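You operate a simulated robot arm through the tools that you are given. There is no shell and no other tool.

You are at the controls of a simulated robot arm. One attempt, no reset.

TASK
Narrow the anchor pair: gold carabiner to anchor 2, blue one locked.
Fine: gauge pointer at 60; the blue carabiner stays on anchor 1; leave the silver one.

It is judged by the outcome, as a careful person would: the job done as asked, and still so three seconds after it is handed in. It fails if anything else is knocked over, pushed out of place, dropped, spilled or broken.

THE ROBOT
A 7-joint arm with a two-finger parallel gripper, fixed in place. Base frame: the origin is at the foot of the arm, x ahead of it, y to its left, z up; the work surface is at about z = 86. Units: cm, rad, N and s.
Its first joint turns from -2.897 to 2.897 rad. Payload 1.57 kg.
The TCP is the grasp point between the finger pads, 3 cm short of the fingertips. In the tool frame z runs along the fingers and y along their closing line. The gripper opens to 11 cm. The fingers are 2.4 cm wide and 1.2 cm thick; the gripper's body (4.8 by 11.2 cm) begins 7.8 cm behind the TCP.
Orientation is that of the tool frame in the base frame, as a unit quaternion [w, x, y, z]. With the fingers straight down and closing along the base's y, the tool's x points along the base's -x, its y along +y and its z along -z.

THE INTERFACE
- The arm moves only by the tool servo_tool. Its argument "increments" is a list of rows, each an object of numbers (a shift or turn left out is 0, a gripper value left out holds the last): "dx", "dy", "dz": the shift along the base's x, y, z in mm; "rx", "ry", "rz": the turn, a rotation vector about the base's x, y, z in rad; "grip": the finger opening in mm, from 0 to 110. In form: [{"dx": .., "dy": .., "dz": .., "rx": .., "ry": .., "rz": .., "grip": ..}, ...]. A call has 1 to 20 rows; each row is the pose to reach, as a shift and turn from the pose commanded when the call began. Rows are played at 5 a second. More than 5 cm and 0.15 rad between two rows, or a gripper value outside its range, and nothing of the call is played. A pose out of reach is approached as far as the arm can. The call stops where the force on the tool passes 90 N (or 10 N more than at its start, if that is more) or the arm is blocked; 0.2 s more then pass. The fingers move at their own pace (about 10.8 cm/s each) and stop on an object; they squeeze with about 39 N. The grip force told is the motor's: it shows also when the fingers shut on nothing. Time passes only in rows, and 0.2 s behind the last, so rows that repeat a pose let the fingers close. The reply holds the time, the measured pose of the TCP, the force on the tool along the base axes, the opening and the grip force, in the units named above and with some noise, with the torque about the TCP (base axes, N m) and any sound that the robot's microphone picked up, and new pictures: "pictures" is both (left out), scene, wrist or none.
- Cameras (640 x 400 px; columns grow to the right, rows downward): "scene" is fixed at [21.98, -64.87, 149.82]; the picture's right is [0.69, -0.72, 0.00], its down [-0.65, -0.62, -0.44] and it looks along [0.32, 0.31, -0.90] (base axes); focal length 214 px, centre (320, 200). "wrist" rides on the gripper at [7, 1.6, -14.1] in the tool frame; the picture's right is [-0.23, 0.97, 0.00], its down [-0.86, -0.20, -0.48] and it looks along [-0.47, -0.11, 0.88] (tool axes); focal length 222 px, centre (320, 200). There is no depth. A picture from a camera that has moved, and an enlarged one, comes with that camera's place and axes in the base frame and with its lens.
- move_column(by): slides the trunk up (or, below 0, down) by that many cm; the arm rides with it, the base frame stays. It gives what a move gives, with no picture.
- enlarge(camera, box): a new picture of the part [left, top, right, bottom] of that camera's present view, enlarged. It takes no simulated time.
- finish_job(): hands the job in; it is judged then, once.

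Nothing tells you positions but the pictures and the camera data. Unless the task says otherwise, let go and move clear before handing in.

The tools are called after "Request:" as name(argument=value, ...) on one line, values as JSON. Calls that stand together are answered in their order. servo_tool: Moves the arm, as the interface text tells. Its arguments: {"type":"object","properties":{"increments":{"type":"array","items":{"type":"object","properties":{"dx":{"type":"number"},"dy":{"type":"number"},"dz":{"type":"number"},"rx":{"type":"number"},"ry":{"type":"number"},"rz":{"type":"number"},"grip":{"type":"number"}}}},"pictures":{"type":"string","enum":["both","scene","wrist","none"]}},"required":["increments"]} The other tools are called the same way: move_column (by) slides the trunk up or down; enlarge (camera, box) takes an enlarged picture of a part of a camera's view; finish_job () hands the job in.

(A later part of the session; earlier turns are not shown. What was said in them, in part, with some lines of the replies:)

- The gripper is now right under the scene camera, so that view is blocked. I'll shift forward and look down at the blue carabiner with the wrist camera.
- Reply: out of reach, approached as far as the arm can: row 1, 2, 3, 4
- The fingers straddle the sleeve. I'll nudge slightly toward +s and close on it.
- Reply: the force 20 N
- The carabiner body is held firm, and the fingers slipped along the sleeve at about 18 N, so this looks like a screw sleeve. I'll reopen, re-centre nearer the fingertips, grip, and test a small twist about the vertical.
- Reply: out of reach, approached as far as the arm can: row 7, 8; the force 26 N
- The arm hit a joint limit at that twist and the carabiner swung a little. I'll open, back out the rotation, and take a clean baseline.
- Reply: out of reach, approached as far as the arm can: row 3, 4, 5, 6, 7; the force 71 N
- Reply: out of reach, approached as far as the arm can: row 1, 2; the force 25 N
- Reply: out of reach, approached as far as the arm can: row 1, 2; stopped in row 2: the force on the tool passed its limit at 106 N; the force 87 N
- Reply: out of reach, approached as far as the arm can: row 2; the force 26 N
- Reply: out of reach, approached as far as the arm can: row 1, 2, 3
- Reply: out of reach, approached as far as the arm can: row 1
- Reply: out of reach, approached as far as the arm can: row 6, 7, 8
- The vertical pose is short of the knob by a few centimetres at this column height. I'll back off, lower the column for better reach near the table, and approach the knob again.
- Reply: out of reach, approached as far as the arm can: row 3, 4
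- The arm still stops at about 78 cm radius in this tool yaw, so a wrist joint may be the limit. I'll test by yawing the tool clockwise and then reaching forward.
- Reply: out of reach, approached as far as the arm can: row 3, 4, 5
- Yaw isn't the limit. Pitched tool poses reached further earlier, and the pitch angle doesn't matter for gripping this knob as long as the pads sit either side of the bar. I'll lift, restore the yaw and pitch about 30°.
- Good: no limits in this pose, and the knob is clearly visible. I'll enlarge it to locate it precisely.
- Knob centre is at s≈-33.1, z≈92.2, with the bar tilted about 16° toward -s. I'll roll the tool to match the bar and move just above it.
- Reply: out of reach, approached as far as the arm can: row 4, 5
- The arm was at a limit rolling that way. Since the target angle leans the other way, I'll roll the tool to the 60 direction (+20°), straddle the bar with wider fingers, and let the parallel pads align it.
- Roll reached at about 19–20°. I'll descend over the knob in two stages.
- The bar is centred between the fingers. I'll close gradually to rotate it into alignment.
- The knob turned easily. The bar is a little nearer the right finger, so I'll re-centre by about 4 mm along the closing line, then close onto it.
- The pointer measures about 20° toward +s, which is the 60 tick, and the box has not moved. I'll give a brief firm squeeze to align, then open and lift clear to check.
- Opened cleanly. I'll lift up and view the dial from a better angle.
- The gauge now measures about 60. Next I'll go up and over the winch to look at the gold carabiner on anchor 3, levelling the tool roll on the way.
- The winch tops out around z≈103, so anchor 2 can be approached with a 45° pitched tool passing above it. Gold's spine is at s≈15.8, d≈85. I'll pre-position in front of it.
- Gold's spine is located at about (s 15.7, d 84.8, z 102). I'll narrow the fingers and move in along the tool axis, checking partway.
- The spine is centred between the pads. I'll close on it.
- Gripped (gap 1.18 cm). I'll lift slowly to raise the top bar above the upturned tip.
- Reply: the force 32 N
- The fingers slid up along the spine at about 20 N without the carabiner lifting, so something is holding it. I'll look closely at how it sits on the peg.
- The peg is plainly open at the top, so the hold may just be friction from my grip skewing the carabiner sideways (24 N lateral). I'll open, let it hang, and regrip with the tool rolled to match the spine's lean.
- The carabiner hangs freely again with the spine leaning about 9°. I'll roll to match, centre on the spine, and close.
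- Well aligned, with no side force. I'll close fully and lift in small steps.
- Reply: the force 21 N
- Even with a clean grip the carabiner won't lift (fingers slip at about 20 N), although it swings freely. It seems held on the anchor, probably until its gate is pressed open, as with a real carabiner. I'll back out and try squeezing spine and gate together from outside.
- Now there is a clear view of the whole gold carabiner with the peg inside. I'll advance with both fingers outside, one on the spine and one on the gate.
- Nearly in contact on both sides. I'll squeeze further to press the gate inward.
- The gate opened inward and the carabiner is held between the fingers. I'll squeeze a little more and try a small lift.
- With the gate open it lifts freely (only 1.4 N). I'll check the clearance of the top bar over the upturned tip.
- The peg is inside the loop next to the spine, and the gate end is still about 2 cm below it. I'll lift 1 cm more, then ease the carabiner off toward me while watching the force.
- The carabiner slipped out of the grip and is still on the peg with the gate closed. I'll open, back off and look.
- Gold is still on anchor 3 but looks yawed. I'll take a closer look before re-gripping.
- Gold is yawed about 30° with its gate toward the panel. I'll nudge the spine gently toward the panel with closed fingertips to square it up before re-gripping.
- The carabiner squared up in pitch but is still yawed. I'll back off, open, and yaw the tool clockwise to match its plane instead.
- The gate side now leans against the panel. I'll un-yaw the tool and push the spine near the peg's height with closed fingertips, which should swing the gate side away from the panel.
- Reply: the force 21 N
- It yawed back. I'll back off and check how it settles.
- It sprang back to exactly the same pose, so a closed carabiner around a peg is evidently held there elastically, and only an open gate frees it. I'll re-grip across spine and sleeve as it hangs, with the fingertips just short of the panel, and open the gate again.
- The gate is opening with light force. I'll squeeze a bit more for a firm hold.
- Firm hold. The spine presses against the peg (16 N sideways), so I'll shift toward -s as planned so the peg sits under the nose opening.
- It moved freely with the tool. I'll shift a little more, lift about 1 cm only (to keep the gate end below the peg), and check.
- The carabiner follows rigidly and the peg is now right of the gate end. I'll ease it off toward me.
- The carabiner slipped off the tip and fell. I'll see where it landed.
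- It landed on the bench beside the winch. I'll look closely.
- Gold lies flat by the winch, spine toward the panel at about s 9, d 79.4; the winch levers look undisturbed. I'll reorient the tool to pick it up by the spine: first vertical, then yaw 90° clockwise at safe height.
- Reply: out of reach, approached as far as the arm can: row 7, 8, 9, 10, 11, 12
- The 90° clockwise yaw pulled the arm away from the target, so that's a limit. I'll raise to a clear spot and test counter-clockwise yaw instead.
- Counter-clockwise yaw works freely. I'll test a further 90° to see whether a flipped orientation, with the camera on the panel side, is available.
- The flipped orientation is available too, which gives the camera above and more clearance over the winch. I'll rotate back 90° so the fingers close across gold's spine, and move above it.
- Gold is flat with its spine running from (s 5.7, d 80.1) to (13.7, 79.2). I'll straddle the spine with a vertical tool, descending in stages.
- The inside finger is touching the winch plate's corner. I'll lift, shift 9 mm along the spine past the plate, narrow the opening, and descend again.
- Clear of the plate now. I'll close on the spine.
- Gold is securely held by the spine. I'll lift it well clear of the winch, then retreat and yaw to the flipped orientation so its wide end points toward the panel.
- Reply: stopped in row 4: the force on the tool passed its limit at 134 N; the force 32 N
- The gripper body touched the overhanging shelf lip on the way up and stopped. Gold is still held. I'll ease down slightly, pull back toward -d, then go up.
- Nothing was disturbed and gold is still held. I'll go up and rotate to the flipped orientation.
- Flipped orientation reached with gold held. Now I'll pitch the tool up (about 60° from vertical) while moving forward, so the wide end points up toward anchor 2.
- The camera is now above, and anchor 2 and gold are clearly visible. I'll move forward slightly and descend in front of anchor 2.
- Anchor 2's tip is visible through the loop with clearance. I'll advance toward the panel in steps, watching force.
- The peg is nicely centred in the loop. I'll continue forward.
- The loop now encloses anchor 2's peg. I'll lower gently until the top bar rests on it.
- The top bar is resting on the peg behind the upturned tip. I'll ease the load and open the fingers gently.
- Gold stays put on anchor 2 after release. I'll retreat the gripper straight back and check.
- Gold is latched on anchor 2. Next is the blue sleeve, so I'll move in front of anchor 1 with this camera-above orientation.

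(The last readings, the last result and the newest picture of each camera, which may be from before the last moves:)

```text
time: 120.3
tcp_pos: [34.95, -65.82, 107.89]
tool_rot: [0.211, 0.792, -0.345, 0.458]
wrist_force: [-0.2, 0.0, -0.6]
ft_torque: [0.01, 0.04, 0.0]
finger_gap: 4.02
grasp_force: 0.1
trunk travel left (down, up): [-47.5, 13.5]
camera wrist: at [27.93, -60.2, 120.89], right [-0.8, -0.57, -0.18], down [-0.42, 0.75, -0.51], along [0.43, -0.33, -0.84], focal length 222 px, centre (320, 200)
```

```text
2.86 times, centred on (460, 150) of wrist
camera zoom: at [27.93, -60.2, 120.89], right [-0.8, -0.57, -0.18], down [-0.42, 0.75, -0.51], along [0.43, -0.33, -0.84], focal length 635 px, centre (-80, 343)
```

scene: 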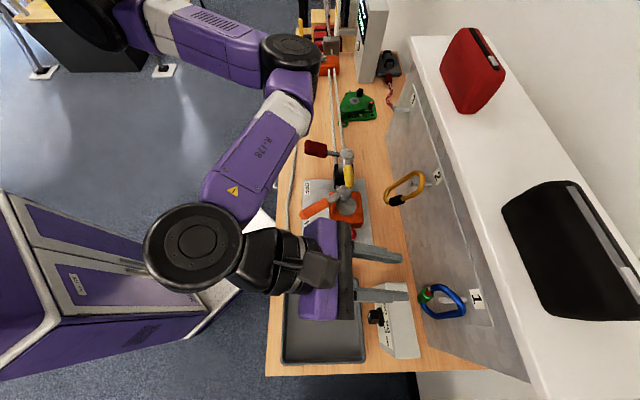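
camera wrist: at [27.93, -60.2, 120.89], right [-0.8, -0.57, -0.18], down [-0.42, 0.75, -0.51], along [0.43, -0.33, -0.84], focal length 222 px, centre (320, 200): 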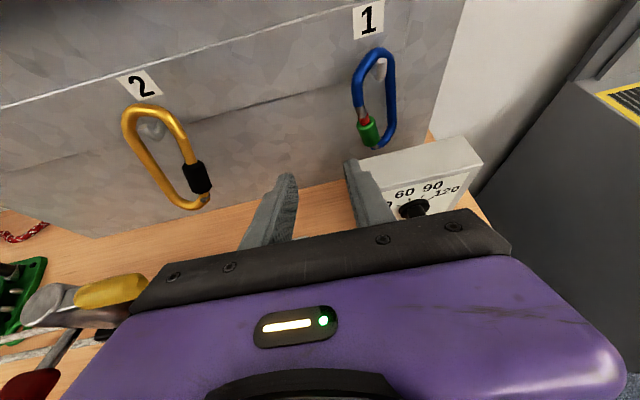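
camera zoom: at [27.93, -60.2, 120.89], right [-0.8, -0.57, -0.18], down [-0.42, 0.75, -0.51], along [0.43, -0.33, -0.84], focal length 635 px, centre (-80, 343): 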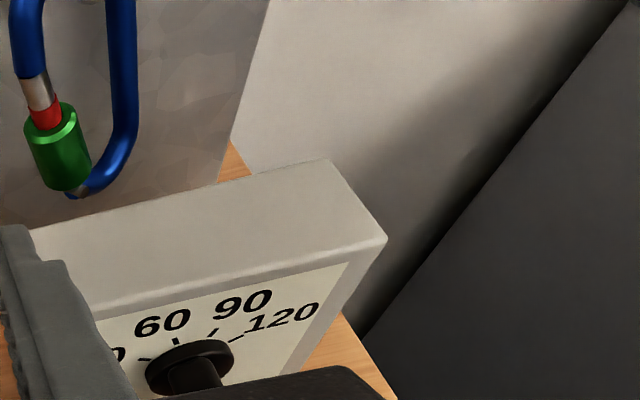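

Request:
enlarge(camera="wrist", box=[335, 35, 415, 165])

Request:
enlarge(camera="wrist", box=[350, 100, 400, 155])

```text
3.08 times, centred on (375, 100) of wrist
camera zoom: at [27.93, -60.2, 120.89], right [-0.8, -0.57, -0.18], down [-0.42, 0.75, -0.51], along [0.43, -0.33, -0.84], focal length 684 px, centre (151, 508)
```

zoom: 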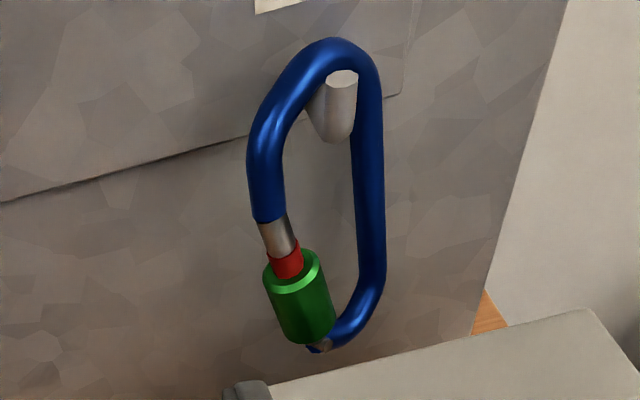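

```text
7.27 times, centred on (375, 128) of wrist
camera zoom: at [27.93, -60.2, 120.89], right [-0.8, -0.57, -0.18], down [-0.42, 0.75, -0.51], along [0.43, -0.33, -0.84], focal length 1615 px, centre (-80, 727)
```

zoom: 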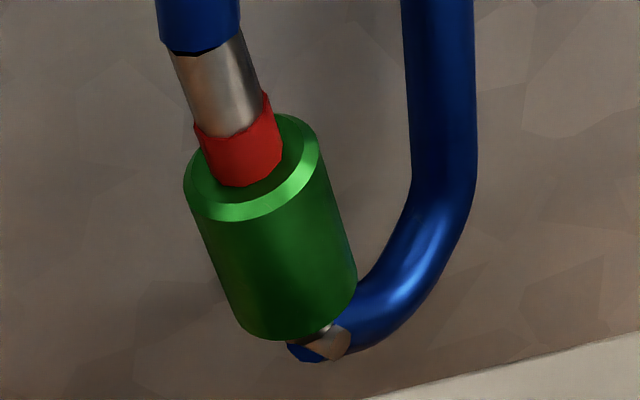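

The blue sleeve is at about (s -28.65, d 82.85, z 101.3) with its axis tilted 16° toward +s, and it faces outward so it is easily reached. I'll roll to match its axis and move to a pre-grasp.

Request:
servo_tool(increments=[{"dx": -7, "dy": -25, "dz": -5, "rx": -0.07, "ry": 0.07, "grip": 40}, {"dx": -14, "dy": -50, "dz": -12, "rx": -0.14, "ry": 0.14, "grip": 40}, {"dx": -21.6, "dy": -75.3, "dz": -19, "rx": -0.2, "ry": 0.2, "grip": 40}, {"dx": -21.6, "dy": -75.3, "dz": -19, "rx": -0.2, "ry": 0.2, "grip": 40}], pictures="both")

Request:
enlarge(camera="wrist", box=[240, 60, 420, 200])

Request:
enlarge(camera="scene", box=[370, 260, 470, 340])

```text
time: 121.3
tcp_pos: [32.67, -73.39, 105.79]
tool_rot: [0.323, 0.808, -0.275, 0.408]
wrist_force: [-0.1, -0.7, -0.1]
ft_torque: [-0.02, 0.02, 0.01]
finger_gap: 3.98
grasp_force: 0.1
trunk travel left (down, up): [-47.5, 13.5]
camera wrist: at [28.28, -65.09, 118.68], right [-0.81, -0.58, 0.1], down [-0.53, 0.64, -0.56], along [0.26, -0.5, -0.82], focal length 222 px, centre (320, 200)
```

scene: 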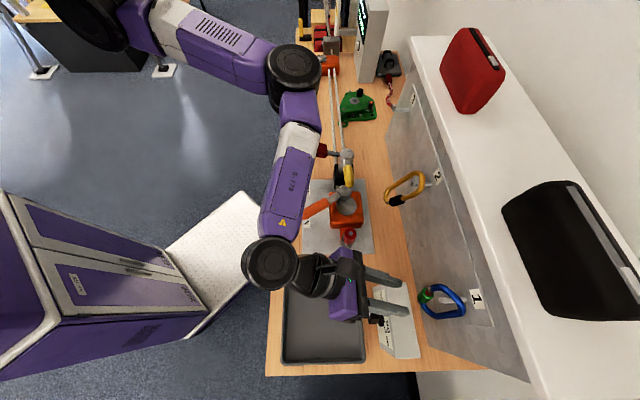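
wrist: 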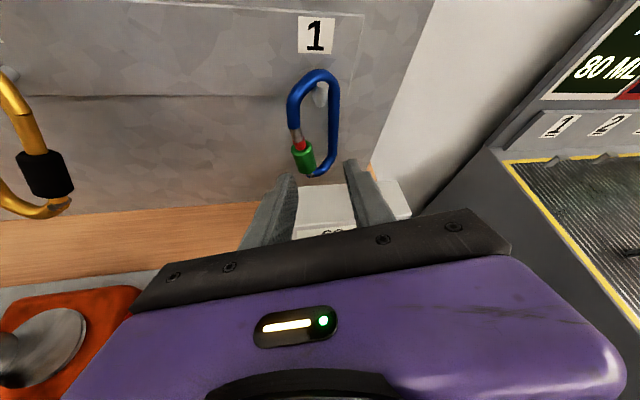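

```text
2.86 times, centred on (330, 130) of wrist
camera zoom: at [28.28, -65.09, 118.68], right [-0.81, -0.58, 0.1], down [-0.53, 0.64, -0.56], along [0.26, -0.5, -0.82], focal length 635 px, centre (291, 400)
```

zoom: 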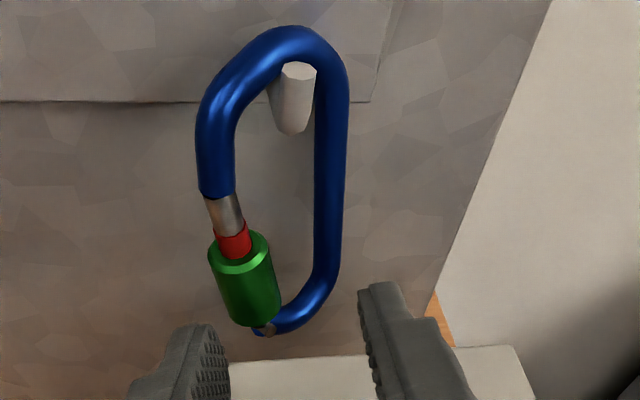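

```text
5.00 times, centred on (420, 300) of scene
camera zoom: at [21.98, -64.87, 149.82], right [0.69, -0.72, 0.0], down [-0.65, -0.62, -0.44], along [0.32, 0.31, -0.9], focal length 1072 px, centre (-180, -300)
```

zoom: 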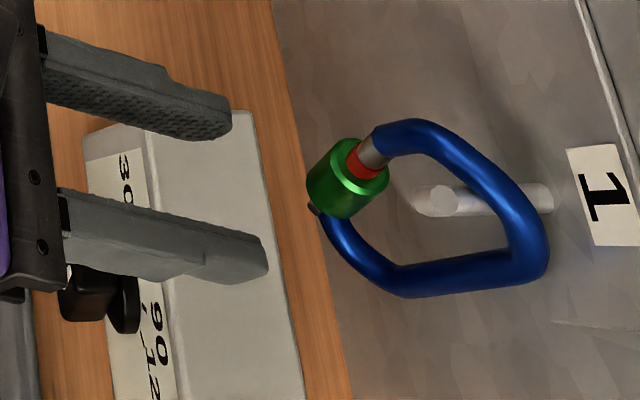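

Request:
servo_tool(increments=[{"dx": 12, "dy": -10, "dz": -9}, {"dx": 24, "dy": -20.5, "dz": -18.5}, {"dx": 36, "dy": -31, "dz": -28}, {"dx": 47.9, "dy": -41.1, "dz": -36.7}, {"dx": 47.9, "dy": -41.1, "dz": -36.7}], pictures="none")

Request:
enlarge(camera="wrist", box=[240, 80, 420, 220])

Request:
enlarge(camera="scene", box=[380, 260, 480, 340])

```text
time: 122.5
tcp_pos: [37.5, -77.43, 102.31]
tool_rot: [0.323, 0.808, -0.276, 0.408]
wrist_force: [-0.5, -0.2, -0.4]
ft_torque: [-0.02, 0.01, 0.03]
finger_gap: 4.0
grasp_force: 0.1
trunk travel left (down, up): [-47.5, 13.5]
```

```text
2.86 times, centred on (330, 150) of wrist
camera zoom: at [33.08, -69.17, 115.13], right [-0.81, -0.58, 0.1], down [-0.53, 0.64, -0.56], along [0.26, -0.5, -0.83], focal length 635 px, centre (291, 343)
```

zoom: 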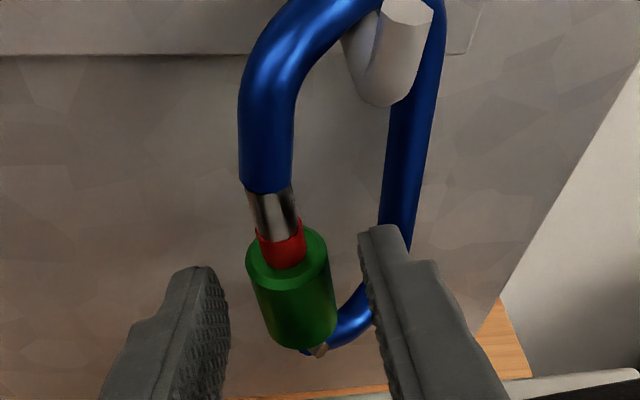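

```text
5.00 times, centred on (430, 300) of scene
camera zoom: at [21.98, -64.87, 149.82], right [0.69, -0.72, 0.0], down [-0.65, -0.62, -0.44], along [0.32, 0.31, -0.9], focal length 1072 px, centre (-230, -300)
```

zoom: 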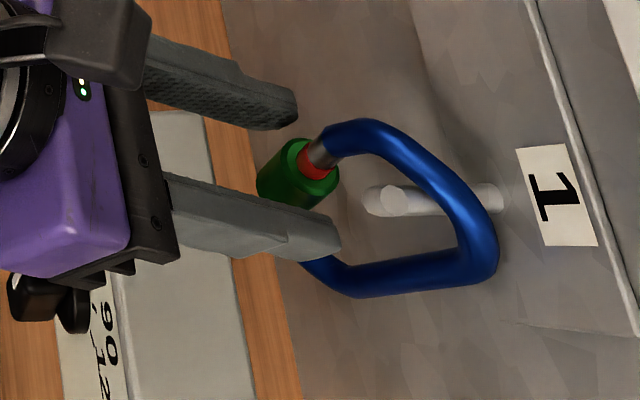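

Good alignment on the sleeve. I'll close and try a +0.3 rad twist about its own axis, comparing the red band before and after.

Request:
servo_tool(increments=[{"grip": 28}, {"grip": 15}, {"grip": 10}, {"grip": 10}], pictures="none")

Request:
enlarge(camera="wrist", box=[280, 100, 360, 190])

Request:
servo_tool(increments=[{"dx": -0.8, "dy": -0.8, "dz": 0.3, "rx": 0.0149, "ry": 0.0149, "rz": 0.072}, {"dx": -1.55, "dy": -1.57, "dz": 0.64, "rx": 0.0297, "ry": 0.0297, "rz": 0.144}, {"dx": -2.2, "dy": -2.5, "dz": 0.95, "rx": 0.0446, "ry": 0.0446, "rz": 0.216}, {"dx": -2.85, "dy": -3.37, "dz": 1.27, "rx": 0.0594, "ry": 0.0594, "rz": 0.288}, {"dx": -2.85, "dy": -3.37, "dz": 1.27, "rx": 0.0594, "ry": 0.0594, "rz": 0.288}], pictures="none")

Request:
enlarge(camera="wrist", box=[280, 100, 360, 190])

Request:
enlarge(camera="scene", box=[410, 265, 474, 325])

```text
time: 123.5
tcp_pos: [37.56, -77.51, 102.39]
tool_rot: [0.322, 0.808, -0.276, 0.409]
wrist_force: [-1.8, -4.1, -0.6]
ft_torque: [0.3, -0.13, -0.14]
finger_gap: 2.2
grasp_force: 24.0
trunk travel left (down, up): [-47.5, 13.5]
```

```text
4.44 times, centred on (320, 145) of wrist
camera zoom: at [33.05, -69.19, 115.15], right [-0.81, -0.58, 0.1], down [-0.53, 0.64, -0.56], along [0.26, -0.5, -0.83], focal length 987 px, centre (320, 444)
```

zoom: 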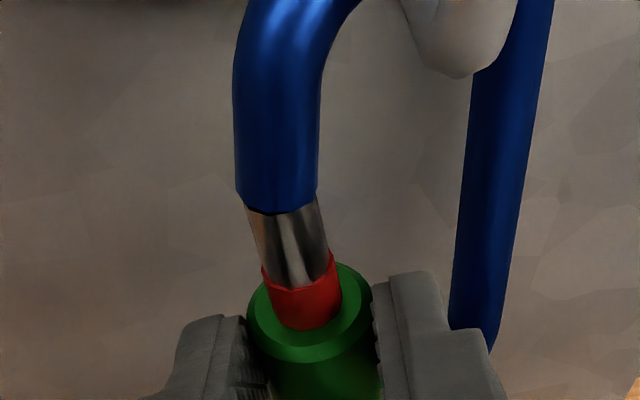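

```text
time: 124.7
tcp_pos: [37.02, -77.9, 102.66]
tool_rot: [0.245, 0.86, -0.16, 0.418]
wrist_force: [-11.2, -4.2, 5.6]
ft_torque: [-0.03, -0.65, -0.43]
finger_gap: 2.2
grasp_force: 23.9
trunk travel left (down, up): [-47.5, 13.5]
```

```text
4.44 times, centred on (320, 145) of wrist
camera zoom: at [31.46, -71.84, 116.08], right [-0.6, -0.79, 0.1], down [-0.72, 0.49, -0.49], along [0.34, -0.37, -0.87], focal length 987 px, centre (320, 444)
```

zoom: 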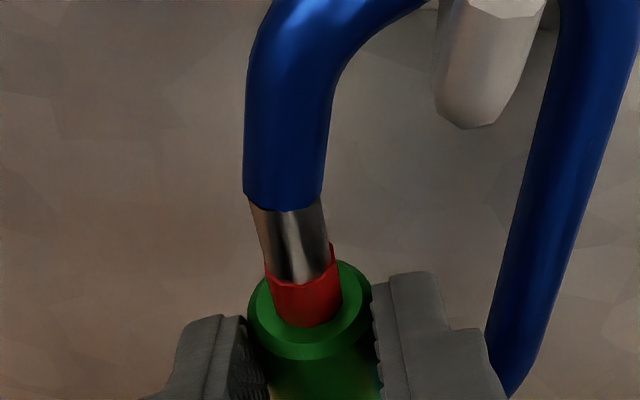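

```text
6.67 times, centred on (442, 295) of scene
camera zoom: at [21.98, -64.87, 149.82], right [0.69, -0.72, 0.0], down [-0.65, -0.62, -0.44], along [0.32, 0.31, -0.9], focal length 1430 px, centre (-493, -433)
```

zoom: 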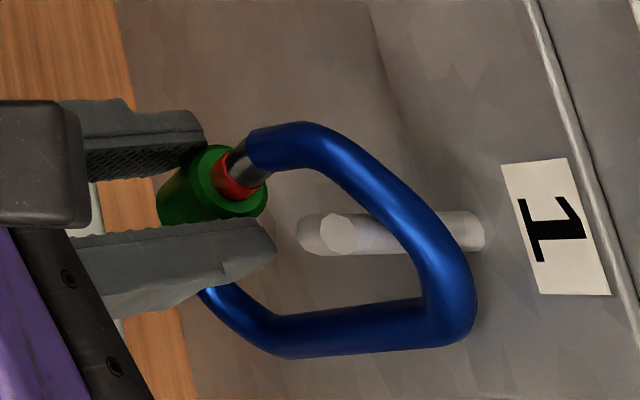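

No axial movement turning that way, and the torque is at the finger-friction limit, so it could be against its stop. I'll twist the other way (clockwise from above), keeping the grip.

Request:
servo_tool(increments=[{"dx": 1.3, "dy": 1.8, "dz": -0.63, "rx": -0.0297, "ry": -0.0297, "rz": -0.144}, {"dx": 2.85, "dy": 3.37, "dz": -1.27, "rx": -0.0594, "ry": -0.0594, "rz": -0.288}, {"dx": 4.62, "dy": 4.68, "dz": -1.91, "rx": -0.0891, "ry": -0.0891, "rz": -0.432}, {"dx": 6.6, "dy": 5.7, "dz": -2.54, "rx": -0.1188, "ry": -0.1188, "rz": -0.576}, {"dx": 8.72, "dy": 6.42, "dz": -3.14, "rx": -0.1485, "ry": -0.1485, "rz": -0.72}, {"dx": 8.72, "dy": 6.42, "dz": -3.14, "rx": -0.1485, "ry": -0.1485, "rz": -0.72}], pictures="none")

Request:
enlarge(camera="wrist", box=[280, 100, 360, 190])

Request:
enlarge(camera="scene", box=[410, 265, 474, 325])

```text
time: 126.1
tcp_pos: [37.84, -77.29, 102.24]
tool_rot: [0.404, 0.725, -0.404, 0.385]
wrist_force: [-4.0, -1.7, 1.3]
ft_torque: [-0.01, -0.03, -0.13]
finger_gap: 0.58
grasp_force: 0.0
out of reach, approached as far as the arm can: row 5, 6
trunk travel left (down, up): [-47.5, 13.5]
```

```text
4.44 times, centred on (320, 145) of wrist
camera zoom: at [35.84, -67.03, 114.15], right [-0.96, -0.27, 0.07], down [-0.25, 0.73, -0.63], along [0.12, -0.62, -0.77], focal length 987 px, centre (320, 444)
```

zoom: 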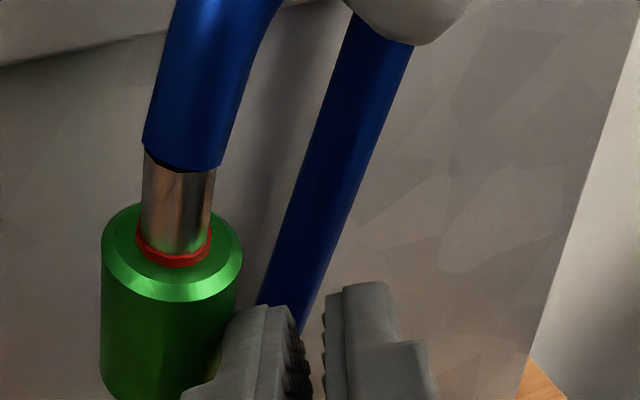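

```text
6.67 times, centred on (442, 295) of scene
camera zoom: at [21.98, -64.87, 149.82], right [0.69, -0.72, 0.0], down [-0.65, -0.62, -0.44], along [0.32, 0.31, -0.9], focal length 1430 px, centre (-493, -433)
```

zoom: 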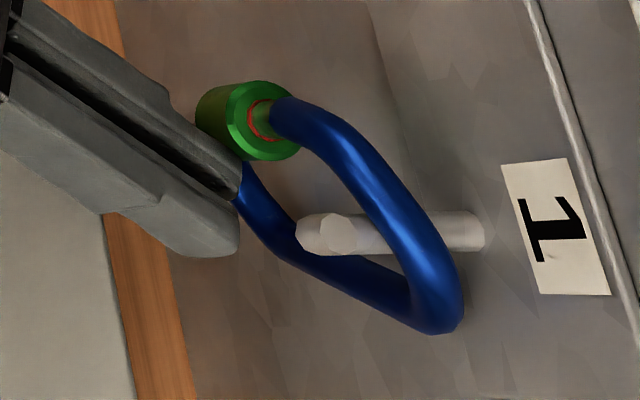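

The clockwise twist works: the sleeve has risen and only a thin red ring remains. The fingers slipped off the side, so I'll back out along the tool axis and regrip.

Request:
servo_tool(increments=[{"dx": -4, "dy": 16, "dz": 7}, {"dx": -8, "dy": 32, "dz": 14}, {"dx": -14, "dy": 54, "dz": 23}, {"dx": -14, "dy": 54, "dz": 23, "grip": 40}, {"dx": -14, "dy": 54, "dz": 23, "grip": 40}], pictures="both")

Request:
enlarge(camera="scene", box=[410, 265, 474, 325])

Request:
enlarge(camera="wrist", box=[240, 60, 400, 200])

```text
time: 127.3
tcp_pos: [36.78, -71.72, 104.71]
tool_rot: [0.404, 0.725, -0.403, 0.386]
wrist_force: [0.5, -0.4, -0.4]
ft_torque: [-0.01, 0.02, -0.02]
finger_gap: 4.02
grasp_force: 0.0
trunk travel left (down, up): [-47.5, 13.5]
camera wrist: at [34.62, -61.49, 116.61], right [-0.96, -0.28, 0.07], down [-0.25, 0.73, -0.63], along [0.13, -0.62, -0.77], focal length 222 px, centre (320, 200)
```

scene: 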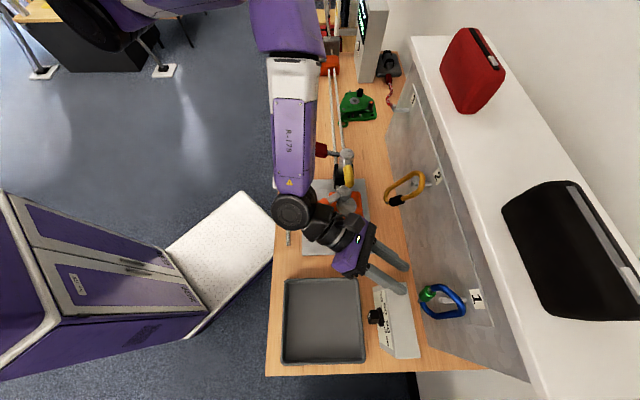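
wrist: 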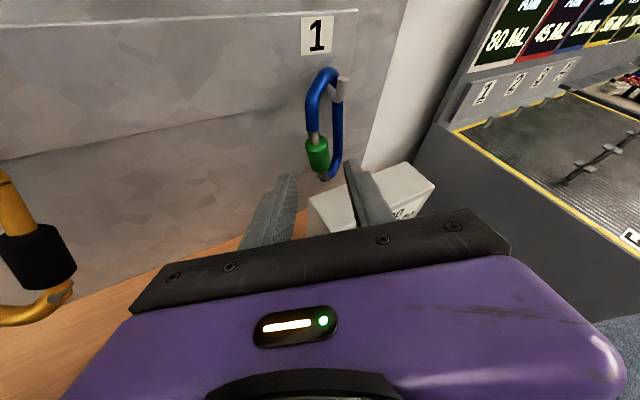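

```text
6.67 times, centred on (442, 295) of scene
camera zoom: at [21.98, -64.87, 149.82], right [0.69, -0.72, 0.0], down [-0.65, -0.62, -0.44], along [0.32, 0.31, -0.9], focal length 1430 px, centre (-493, -433)
```

zoom: 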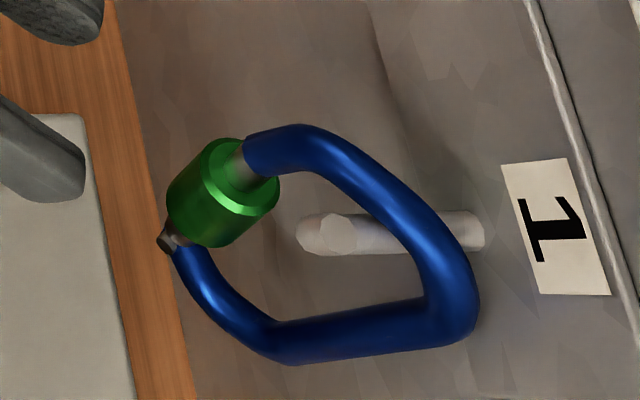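

```text
2.86 times, centred on (320, 130) of wrist
camera zoom: at [34.62, -61.49, 116.61], right [-0.96, -0.28, 0.07], down [-0.25, 0.73, -0.63], along [0.13, -0.62, -0.77], focal length 635 px, centre (320, 400)
```

zoom: 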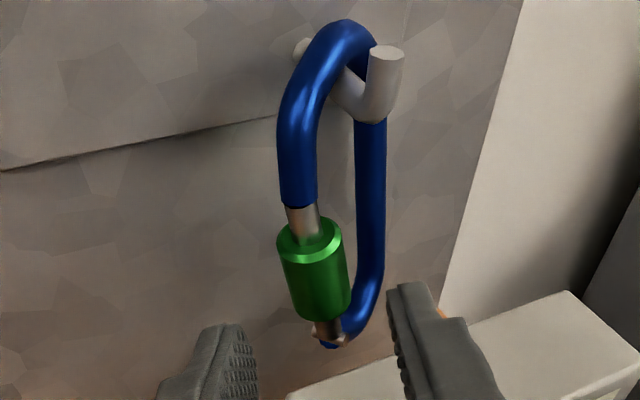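

No red is visible now. I'll zoom in to see how far the sleeve has travelled.

Request:
enlarge(camera="wrist", box=[295, 100, 345, 190])

Request:
enlarge(camera="scene", box=[420, 275, 452, 307])

```text
4.44 times, centred on (320, 145) of wrist
camera zoom: at [34.62, -61.49, 116.61], right [-0.96, -0.28, 0.07], down [-0.25, 0.73, -0.63], along [0.13, -0.62, -0.77], focal length 987 px, centre (320, 444)
```

zoom: 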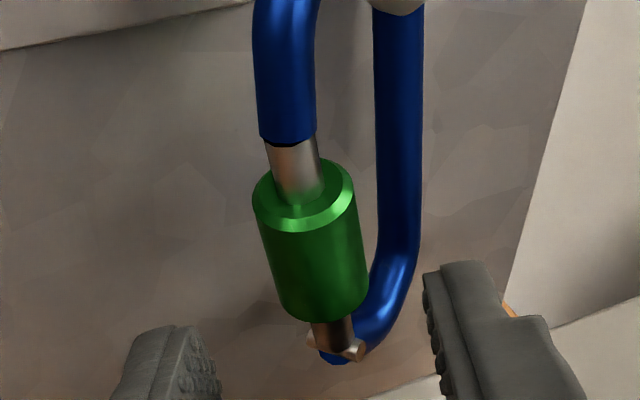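

```text
12.50 times, centred on (436, 291) of scene
camera zoom: at [21.98, -64.87, 149.82], right [0.69, -0.72, 0.0], down [-0.65, -0.62, -0.44], along [0.32, 0.31, -0.9], focal length 2681 px, centre (-1130, -938)
```

zoom: 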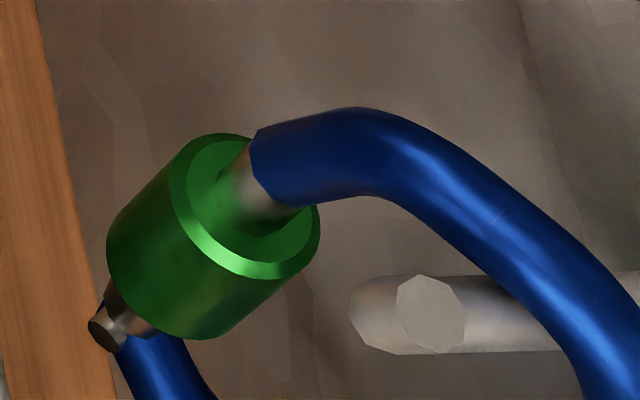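

The red is fully covered. To be sure it's properly locked, I'll regrip at +0.3 rad and turn clockwise again until it stops.

Request:
servo_tool(increments=[{"dx": -7.8, "dy": -4, "dz": 4.6, "rx": 0.0256, "ry": 0.0256, "rz": 0.1242}, {"dx": -15.5, "dy": -8, "dz": 9.2, "rx": 0.0512, "ry": 0.0512, "rz": 0.2484}, {"dx": -23.3, "dy": -12.1, "dz": 13.8, "rx": 0.0768, "ry": 0.0768, "rz": 0.3726}, {"dx": -31, "dy": -16.1, "dz": 18.4, "rx": 0.1024, "ry": 0.1024, "rz": 0.4968}, {"dx": -38.8, "dy": -20.1, "dz": 23, "rx": 0.128, "ry": 0.128, "rz": 0.621}, {"dx": -38.8, "dy": -20.1, "dz": 23, "rx": 0.128, "ry": 0.128, "rz": 0.621}], pictures="wrist")

Request:
enlarge(camera="wrist", box=[220, 40, 420, 220])

```text
time: 128.7
tcp_pos: [32.99, -74.03, 106.73]
tool_rot: [0.245, 0.86, -0.16, 0.419]
wrist_force: [0.5, -0.2, 0.7]
ft_torque: [0.02, -0.01, 0.0]
finger_gap: 4.02
grasp_force: 0.1
trunk travel left (down, up): [-47.5, 13.5]
camera wrist: at [27.32, -67.92, 120.29], right [-0.6, -0.79, 0.1], down [-0.72, 0.49, -0.49], along [0.34, -0.36, -0.87], focal length 222 px, centre (320, 200)
```

wrist: 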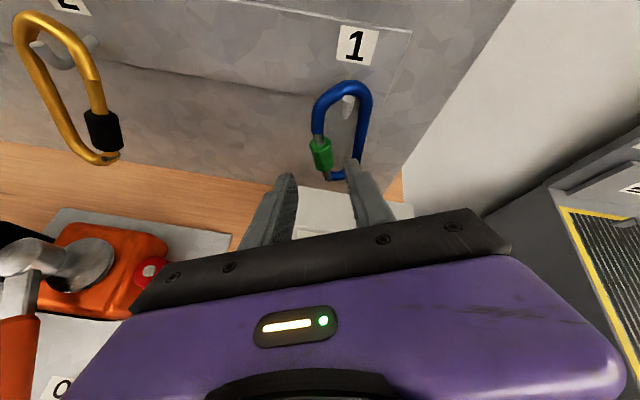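

```text
2.22 times, centred on (320, 130) of wrist
camera zoom: at [27.32, -67.92, 120.29], right [-0.6, -0.79, 0.1], down [-0.72, 0.49, -0.49], along [0.34, -0.36, -0.87], focal length 494 px, centre (320, 356)
```

zoom: 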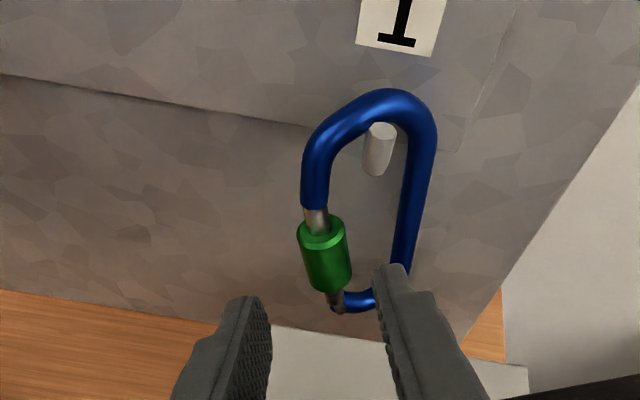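

Request:
servo_tool(increments=[{"dx": 10, "dy": -7, "dz": -7.5, "rx": -0.0149, "ry": -0.0149, "rz": -0.072}, {"dx": 21, "dy": -15.5, "dz": -16, "rx": -0.0297, "ry": -0.0297, "rz": -0.144}, {"dx": 33, "dy": -25, "dz": -25.5, "rx": -0.0297, "ry": -0.0297, "rz": -0.144}, {"dx": 45.3, "dy": -33.9, "dz": -34.8, "rx": -0.0297, "ry": -0.0297, "rz": -0.144}, {"dx": 45.3, "dy": -33.9, "dz": -34.8, "rx": -0.0297, "ry": -0.0297, "rz": -0.144}], pictures="none")

Request:
enlarge(camera="wrist", box=[240, 60, 400, 220])

Request:
enlarge(camera="scene", box=[390, 260, 474, 325])

```text
time: 129.9
tcp_pos: [37.43, -77.34, 103.32]
tool_rot: [0.285, 0.836, -0.219, 0.414]
wrist_force: [-0.4, 0.2, -0.7]
ft_torque: [-0.02, -0.02, -0.03]
finger_gap: 4.01
grasp_force: 0.1
trunk travel left (down, up): [-47.5, 13.5]
```

```text
2.50 times, centred on (320, 140) of wrist
camera zoom: at [32.31, -70.07, 116.46], right [-0.71, -0.69, 0.1], down [-0.63, 0.57, -0.52], along [0.3, -0.44, -0.85], focal length 555 px, centre (320, 350)
```

zoom: 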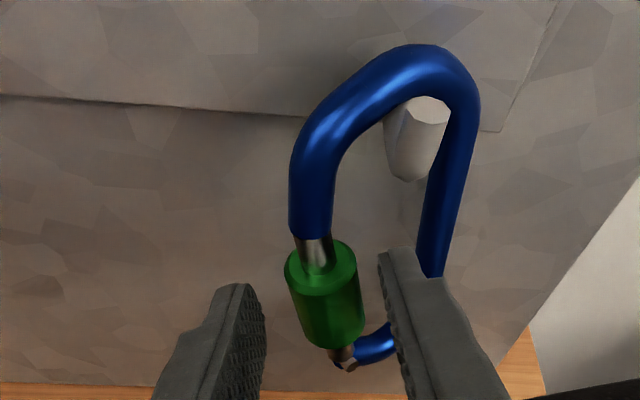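

```text
6.15 times, centred on (432, 292) of scene
camera zoom: at [21.98, -64.87, 149.82], right [0.69, -0.72, 0.0], down [-0.65, -0.62, -0.44], along [0.32, 0.31, -0.9], focal length 1320 px, centre (-369, -369)
```

zoom: 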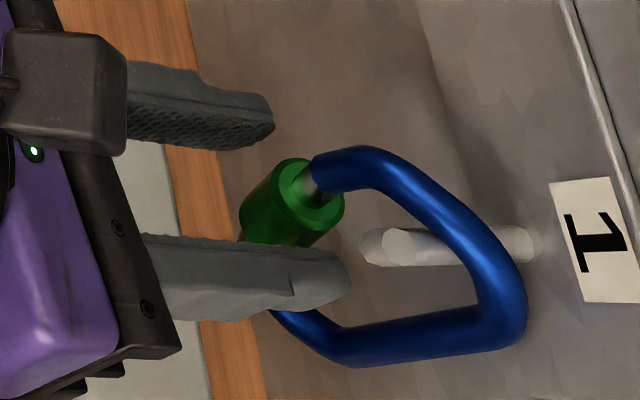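

Centred on the sleeve. I'll grip and turn clockwise with a slight rise.

Request:
servo_tool(increments=[{"grip": 26}, {"grip": 12}, {"grip": 10}, {"dx": 1.7, "dy": 1.8, "dz": 0.2, "rx": -0.0297, "ry": -0.0297, "rz": -0.144, "grip": 10}, {"dx": 3.7, "dy": 3.3, "dz": 0.4, "rx": -0.0594, "ry": -0.0594, "rz": -0.288, "grip": 10}, {"dx": 5.4, "dy": 4.3, "dz": 0.6, "rx": -0.0832, "ry": -0.0832, "rz": -0.403, "grip": 10}, {"dx": 5.4, "dy": 4.3, "dz": 0.6, "rx": -0.0832, "ry": -0.0832, "rz": -0.403, "grip": 10}], pictures="none")

Request:
enlarge(camera="wrist", box=[240, 60, 400, 220])

Request:
enlarge(camera="scene", box=[410, 265, 474, 325])

```text
time: 131.5
tcp_pos: [38.03, -76.87, 103.21]
tool_rot: [0.388, 0.745, -0.378, 0.39]
wrist_force: [-2.5, 7.8, -10.1]
ft_torque: [0.28, -0.01, 0.03]
finger_gap: 1.96
grasp_force: 24.3
trunk travel left (down, up): [-47.5, 13.5]
```

```text
2.50 times, centred on (320, 140) of wrist
camera zoom: at [35.29, -66.92, 115.37], right [-0.94, -0.34, 0.08], down [-0.32, 0.72, -0.61], along [0.16, -0.6, -0.79], focal length 555 px, centre (320, 350)
```

zoom: 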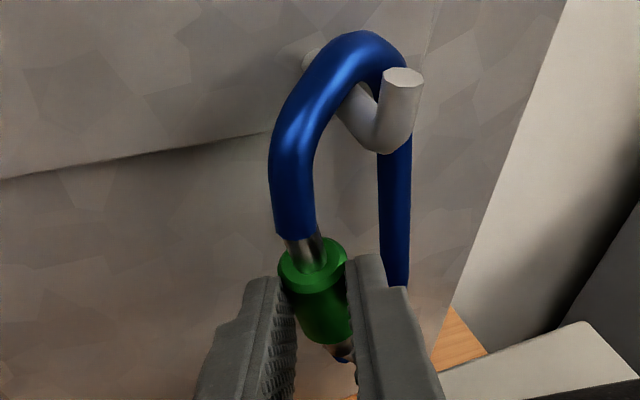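

```text
6.67 times, centred on (442, 295) of scene
camera zoom: at [21.98, -64.87, 149.82], right [0.69, -0.72, 0.0], down [-0.65, -0.62, -0.44], along [0.32, 0.31, -0.9], focal length 1430 px, centre (-493, -433)
```

zoom: 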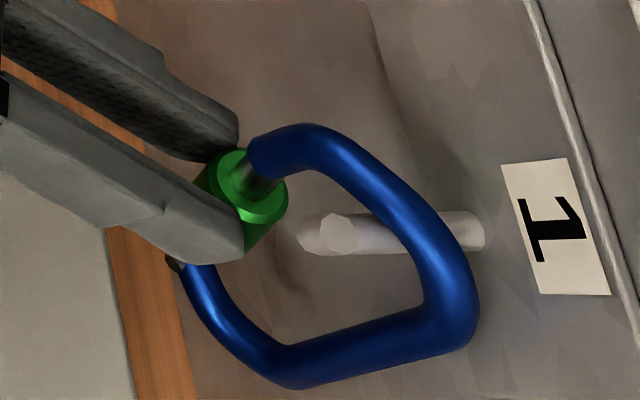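

The sleeve doesn't rise further, which suggests it's at its locked stop. I'll open, back out and compare.

Request:
servo_tool(increments=[{"grip": 22}, {"grip": 40}, {"grip": 40}, {"dx": -5, "dy": 16, "dz": 8, "grip": 40}, {"dx": -10, "dy": 32, "dz": 16, "grip": 40}, {"dx": -17, "dy": 54, "dz": 27, "grip": 40}, {"dx": -17, "dy": 54, "dz": 27, "grip": 40}], pictures="wrist")

Request:
enlarge(camera="wrist", box=[285, 90, 355, 190])

Request:
enlarge(camera="scene", box=[420, 275, 452, 307])

```text
time: 133.1
tcp_pos: [36.34, -71.66, 105.99]
tool_rot: [0.388, 0.745, -0.376, 0.392]
wrist_force: [0.1, 0.3, 0.0]
ft_torque: [-0.02, -0.01, -0.01]
finger_gap: 4.01
grasp_force: 0.0
trunk travel left (down, up): [-47.5, 13.5]
camera wrist: at [33.64, -61.82, 118.06], right [-0.93, -0.35, 0.08], down [-0.32, 0.72, -0.62], along [0.16, -0.6, -0.78], focal length 222 px, centre (320, 200)
```

wrist: 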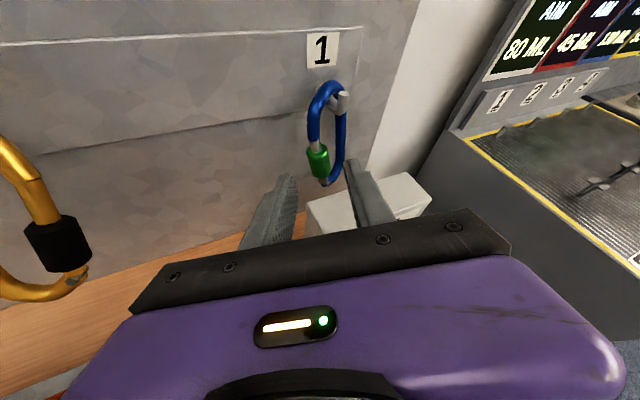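

```text
4.00 times, centred on (320, 140) of wrist
camera zoom: at [33.64, -61.82, 118.06], right [-0.93, -0.35, 0.08], down [-0.32, 0.72, -0.62], along [0.16, -0.6, -0.78], focal length 888 px, centre (320, 440)
```

zoom: 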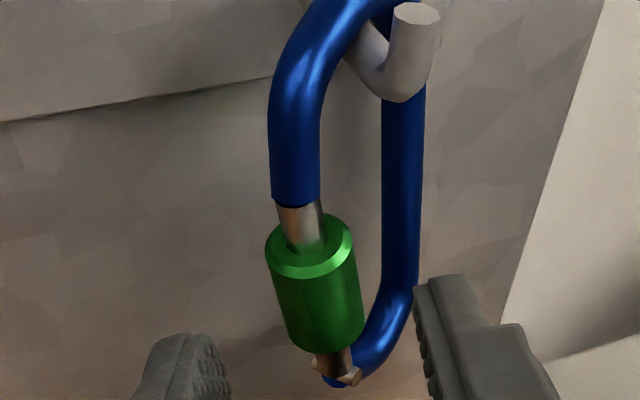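

```text
12.50 times, centred on (436, 291) of scene
camera zoom: at [21.98, -64.87, 149.82], right [0.69, -0.72, 0.0], down [-0.65, -0.62, -0.44], along [0.32, 0.31, -0.9], focal length 2681 px, centre (-1130, -938)
```

zoom: 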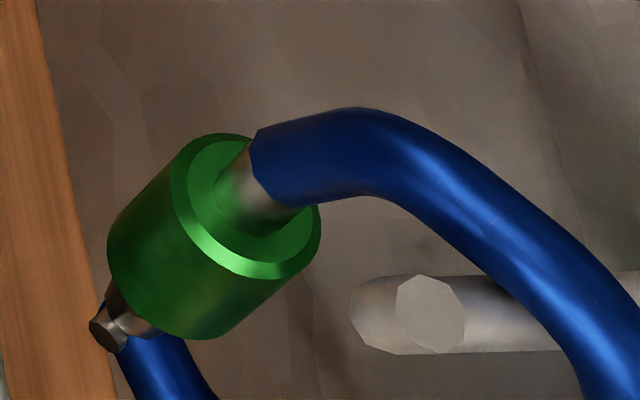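

The sleeve is in exactly the same place after the extra turn, so it's at its stop: locked, red hidden, with blue still on anchor 1. Now I'll back off and verify the gauge and everything else.

Request:
servo_tool(increments=[{"dx": -20, "dy": 20, "dz": 5}, {"dx": -40, "dy": 40, "dz": 5}, {"dx": -60, "dy": 60, "dz": 0}, {"dx": -75, "dy": 75, "dz": 0}, {"dx": -75, "dy": 75, "dz": 0}], pictures="both")

Request:
enlarge(camera="wrist", box=[270, 60, 430, 200])

Request:
enlarge(camera="scene", box=[350, 270, 430, 370])

```text
time: 134.3
tcp_pos: [28.75, -63.85, 105.99]
tool_rot: [0.387, 0.745, -0.376, 0.392]
wrist_force: [-0.5, 0.3, -0.3]
ft_torque: [-0.02, 0.0, -0.03]
finger_gap: 4.01
grasp_force: 0.0
trunk travel left (down, up): [-47.5, 13.5]
camera wrist: at [26.08, -54.0, 118.17], right [-0.93, -0.35, 0.08], down [-0.32, 0.72, -0.62], along [0.16, -0.6, -0.78], focal length 222 px, centre (320, 200)
```

scene: 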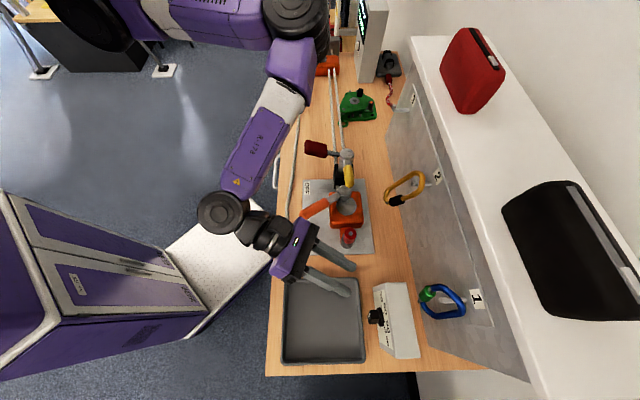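
wrist: 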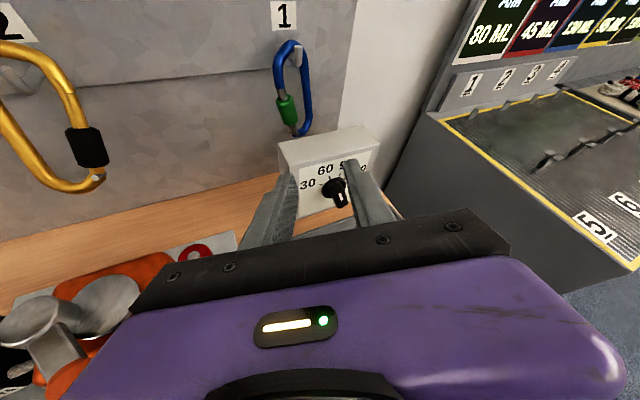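

```text
2.86 times, centred on (350, 130) of wrist
camera zoom: at [26.08, -54.0, 118.17], right [-0.93, -0.35, 0.08], down [-0.32, 0.72, -0.62], along [0.16, -0.6, -0.78], focal length 635 px, centre (234, 400)
```

zoom: 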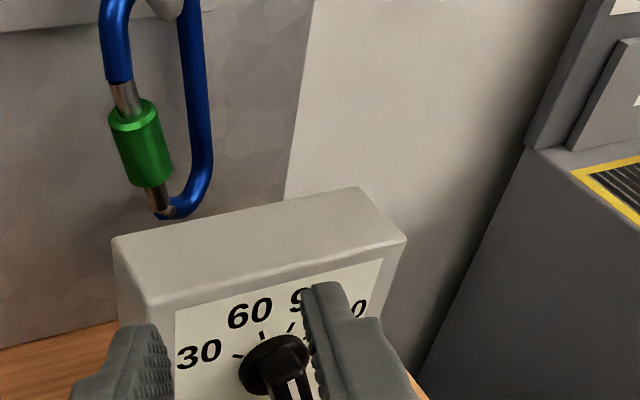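

```text
4.00 times, centred on (390, 320) of scene
camera zoom: at [21.98, -64.87, 149.82], right [0.69, -0.72, 0.0], down [-0.65, -0.62, -0.44], along [0.32, 0.31, -0.9], focal length 858 px, centre (40, -280)
```

zoom: 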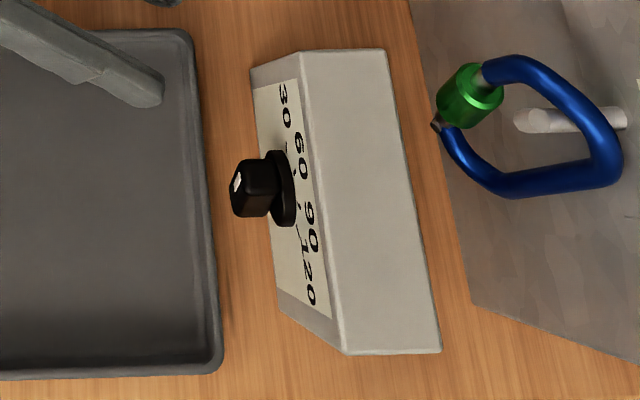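

Request:
servo_tool(increments=[{"dx": 20, "dy": 20, "dz": -10}, {"dx": 45, "dy": 45, "dz": -20}, {"dx": 45, "dy": 45, "dz": -20}], pictures="wrist")

Request:
enlarge(camera="wrist", box=[350, 90, 470, 220])

```text
time: 135.1
tcp_pos: [33.19, -59.47, 104.01]
tool_rot: [0.387, 0.745, -0.376, 0.391]
wrist_force: [0.5, -0.1, 0.2]
ft_torque: [0.0, -0.02, 0.04]
finger_gap: 4.01
grasp_force: 0.1
trunk travel left (down, up): [-47.5, 13.5]
camera wrist: at [30.56, -49.49, 116.13], right [-0.93, -0.35, 0.08], down [-0.32, 0.72, -0.62], along [0.16, -0.6, -0.78], focal length 222 px, centre (320, 200)
```

wrist: 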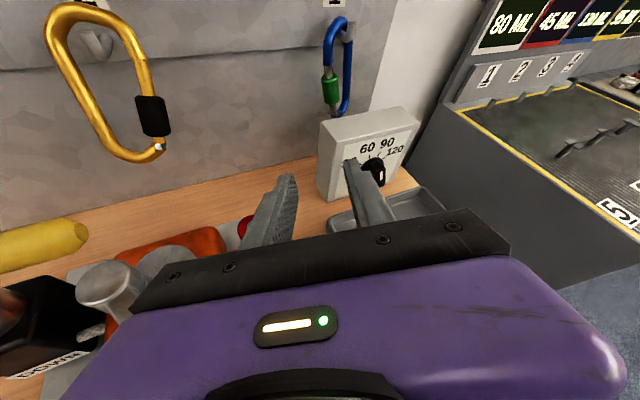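

```text
3.08 times, centred on (410, 155) of wrist
camera zoom: at [30.56, -49.49, 116.13], right [-0.93, -0.35, 0.08], down [-0.32, 0.72, -0.62], along [0.16, -0.6, -0.78], focal length 684 px, centre (43, 338)
```

zoom: 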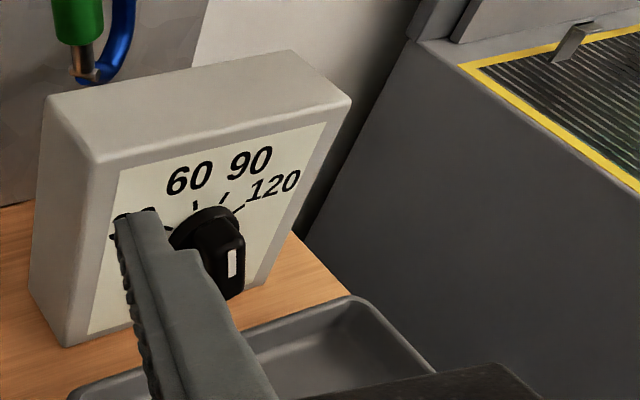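

Request:
enlarge(camera="wrist", box=[360, 135, 410, 185])

Request:
enlarge(camera="scene", box=[360, 295, 400, 335])

```text
8.00 times, centred on (385, 160) of wrist
camera zoom: at [30.56, -49.49, 116.13], right [-0.93, -0.35, 0.08], down [-0.32, 0.72, -0.62], along [0.16, -0.6, -0.78], focal length 1777 px, centre (-200, 520)
```

zoom: 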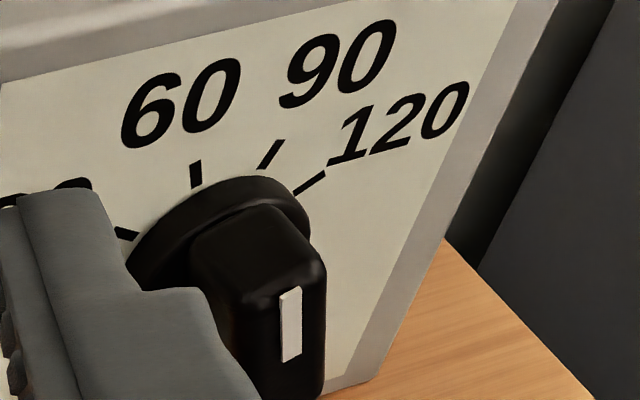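

```text
10.00 times, centred on (380, 315) of scene
camera zoom: at [21.98, -64.87, 149.82], right [0.69, -0.72, 0.0], down [-0.65, -0.62, -0.44], along [0.32, 0.31, -0.9], focal length 2145 px, centre (-280, -950)
```

zoom: 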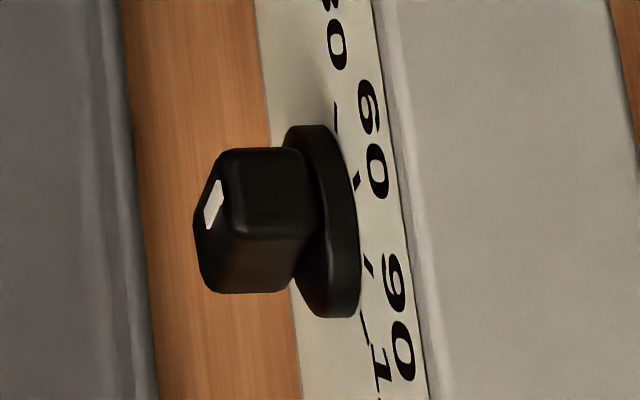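

The pointer is parallel to the 60 tick, at about 20° as intended. I'll do a final check of gold's gate and blue, and lift the arm clear.

Request:
enlarge(camera="wrist", box=[30, 0, 190, 170])

Request:
servo_tool(increments=[{"dx": -10, "dy": 10, "dz": 30}, {"dx": -20, "dy": 20, "dz": 70}, {"dx": -30, "dy": 30, "dz": 110}, {"dx": -30, "dy": 30, "dz": 130}, {"dx": -30, "dy": 30, "dz": 130}], pictures="both")

Request:
enlarge(camera="scene", box=[370, 150, 450, 210])

Request:
enlarge(camera="scene", box=[290, 130, 410, 260])

```text
2.35 times, centred on (110, 85) of wrist
camera zoom: at [30.56, -49.49, 116.13], right [-0.93, -0.35, 0.08], down [-0.32, 0.72, -0.62], along [0.16, -0.6, -0.78], focal length 523 px, centre (814, 471)
```

zoom: 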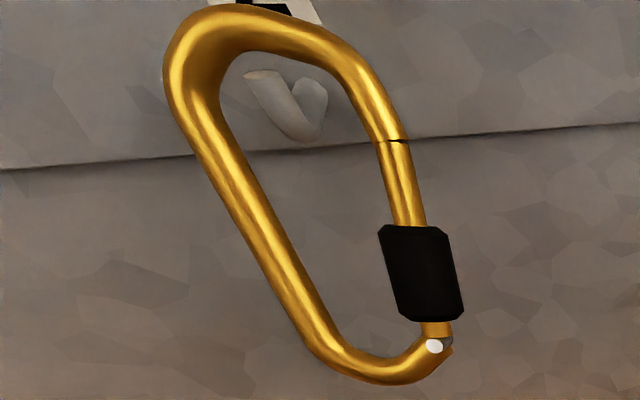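

```text
time: 136.3
tcp_pos: [30.33, -56.08, 117.3]
tool_rot: [0.386, 0.745, -0.376, 0.393]
wrist_force: [-0.3, 0.4, -0.7]
ft_torque: [0.03, 0.01, 0.01]
finger_gap: 4.01
grasp_force: 0.0
trunk travel left (down, up): [-47.5, 13.5]
camera wrist: at [27.6, -46.23, 129.29], right [-0.93, -0.35, 0.08], down [-0.32, 0.72, -0.62], along [0.16, -0.6, -0.78], focal length 222 px, centre (320, 200)
```

scene: 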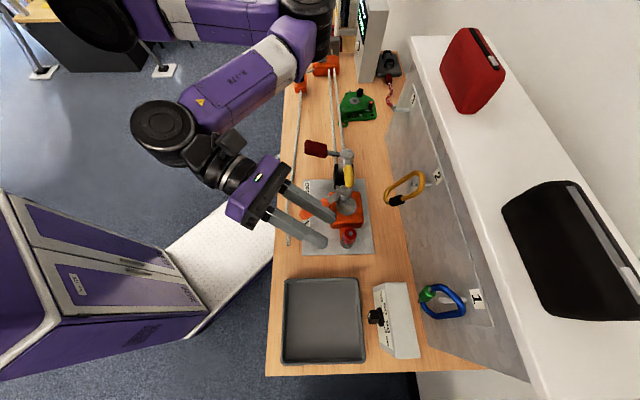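
wrist: 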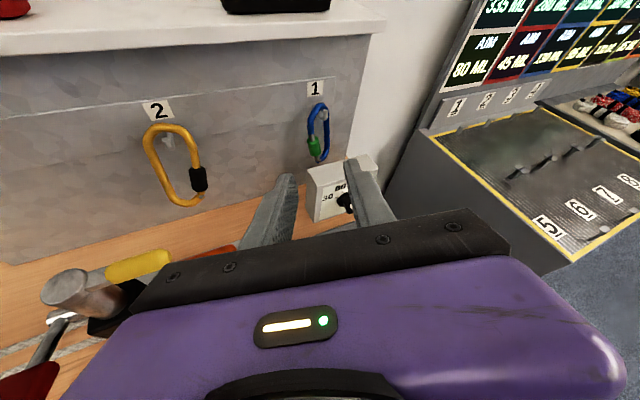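

```text
6.67 times, centred on (410, 180) of scene
camera zoom: at [21.98, -64.87, 149.82], right [0.69, -0.72, 0.0], down [-0.65, -0.62, -0.44], along [0.32, 0.31, -0.9], focal length 1430 px, centre (-280, 333)
```

zoom: 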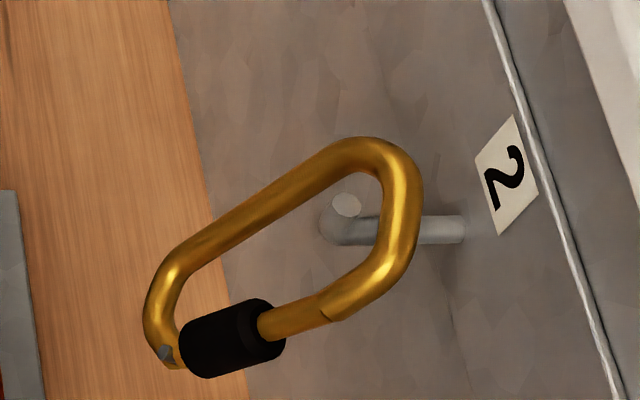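

```text
3.08 times, centred on (350, 195) of scene
camera zoom: at [21.98, -64.87, 149.82], right [0.69, -0.72, 0.0], down [-0.65, -0.62, -0.44], along [0.32, 0.31, -0.9], focal length 660 px, centre (228, 215)
```

zoom: 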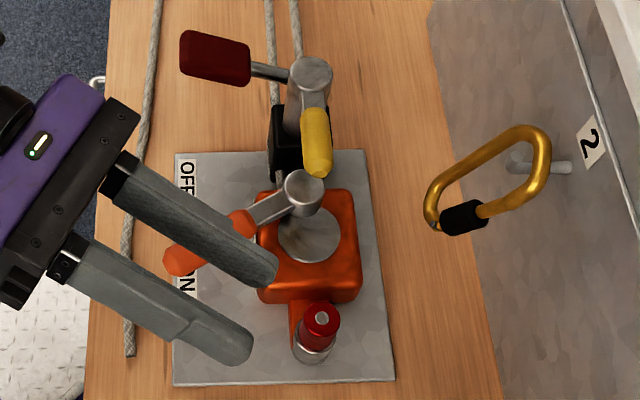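

As far as I can see everything is in place. Gold is on anchor 2 with its gate closed, blue is on anchor 1 with the sleeve locked and no red showing, and the gauge is at 60. The winch and the items on the shelf look undisturbed, and the gripper is open and clear, so I'll hand in the job.

Request:
finish_job()

```text
The job is handed in.
```

I handed in the job with all three parts in place. Along the way I dropped the gold carabiner once, and the gripper bumped the panel and the shelf.

- **Gold carabiner:** it is on anchor 2 with its gate closed. It leans out from the panel at about 30° instead of hanging straight, but it stayed put for about 20 seconds after I let go.
- **Blue carabiner:** it is still on anchor 1. I turned its sleeve up to the stop, so no red shows. It now sits yawed outward from the panel instead of flat against it.
- **Gauge:** the pointer lines up with the 60 mark.
- **Silver carabiner:** I never saw it in the views I took, and I did not knowingly touch it.

**What went wrong:**
- **Gold dropped:** it slipped off anchor 3 while I was removing it and fell onto the bench beside the winch. I picked it up from there and saw no change to the winch levers.
- **Gripper contacts:** early on, the arm drifted into the panel and blue carabiner with up to about 106 N. Later the gripper hit the shelf lip with about 134 N. I saw nothing knocked over or moved in the pictures.
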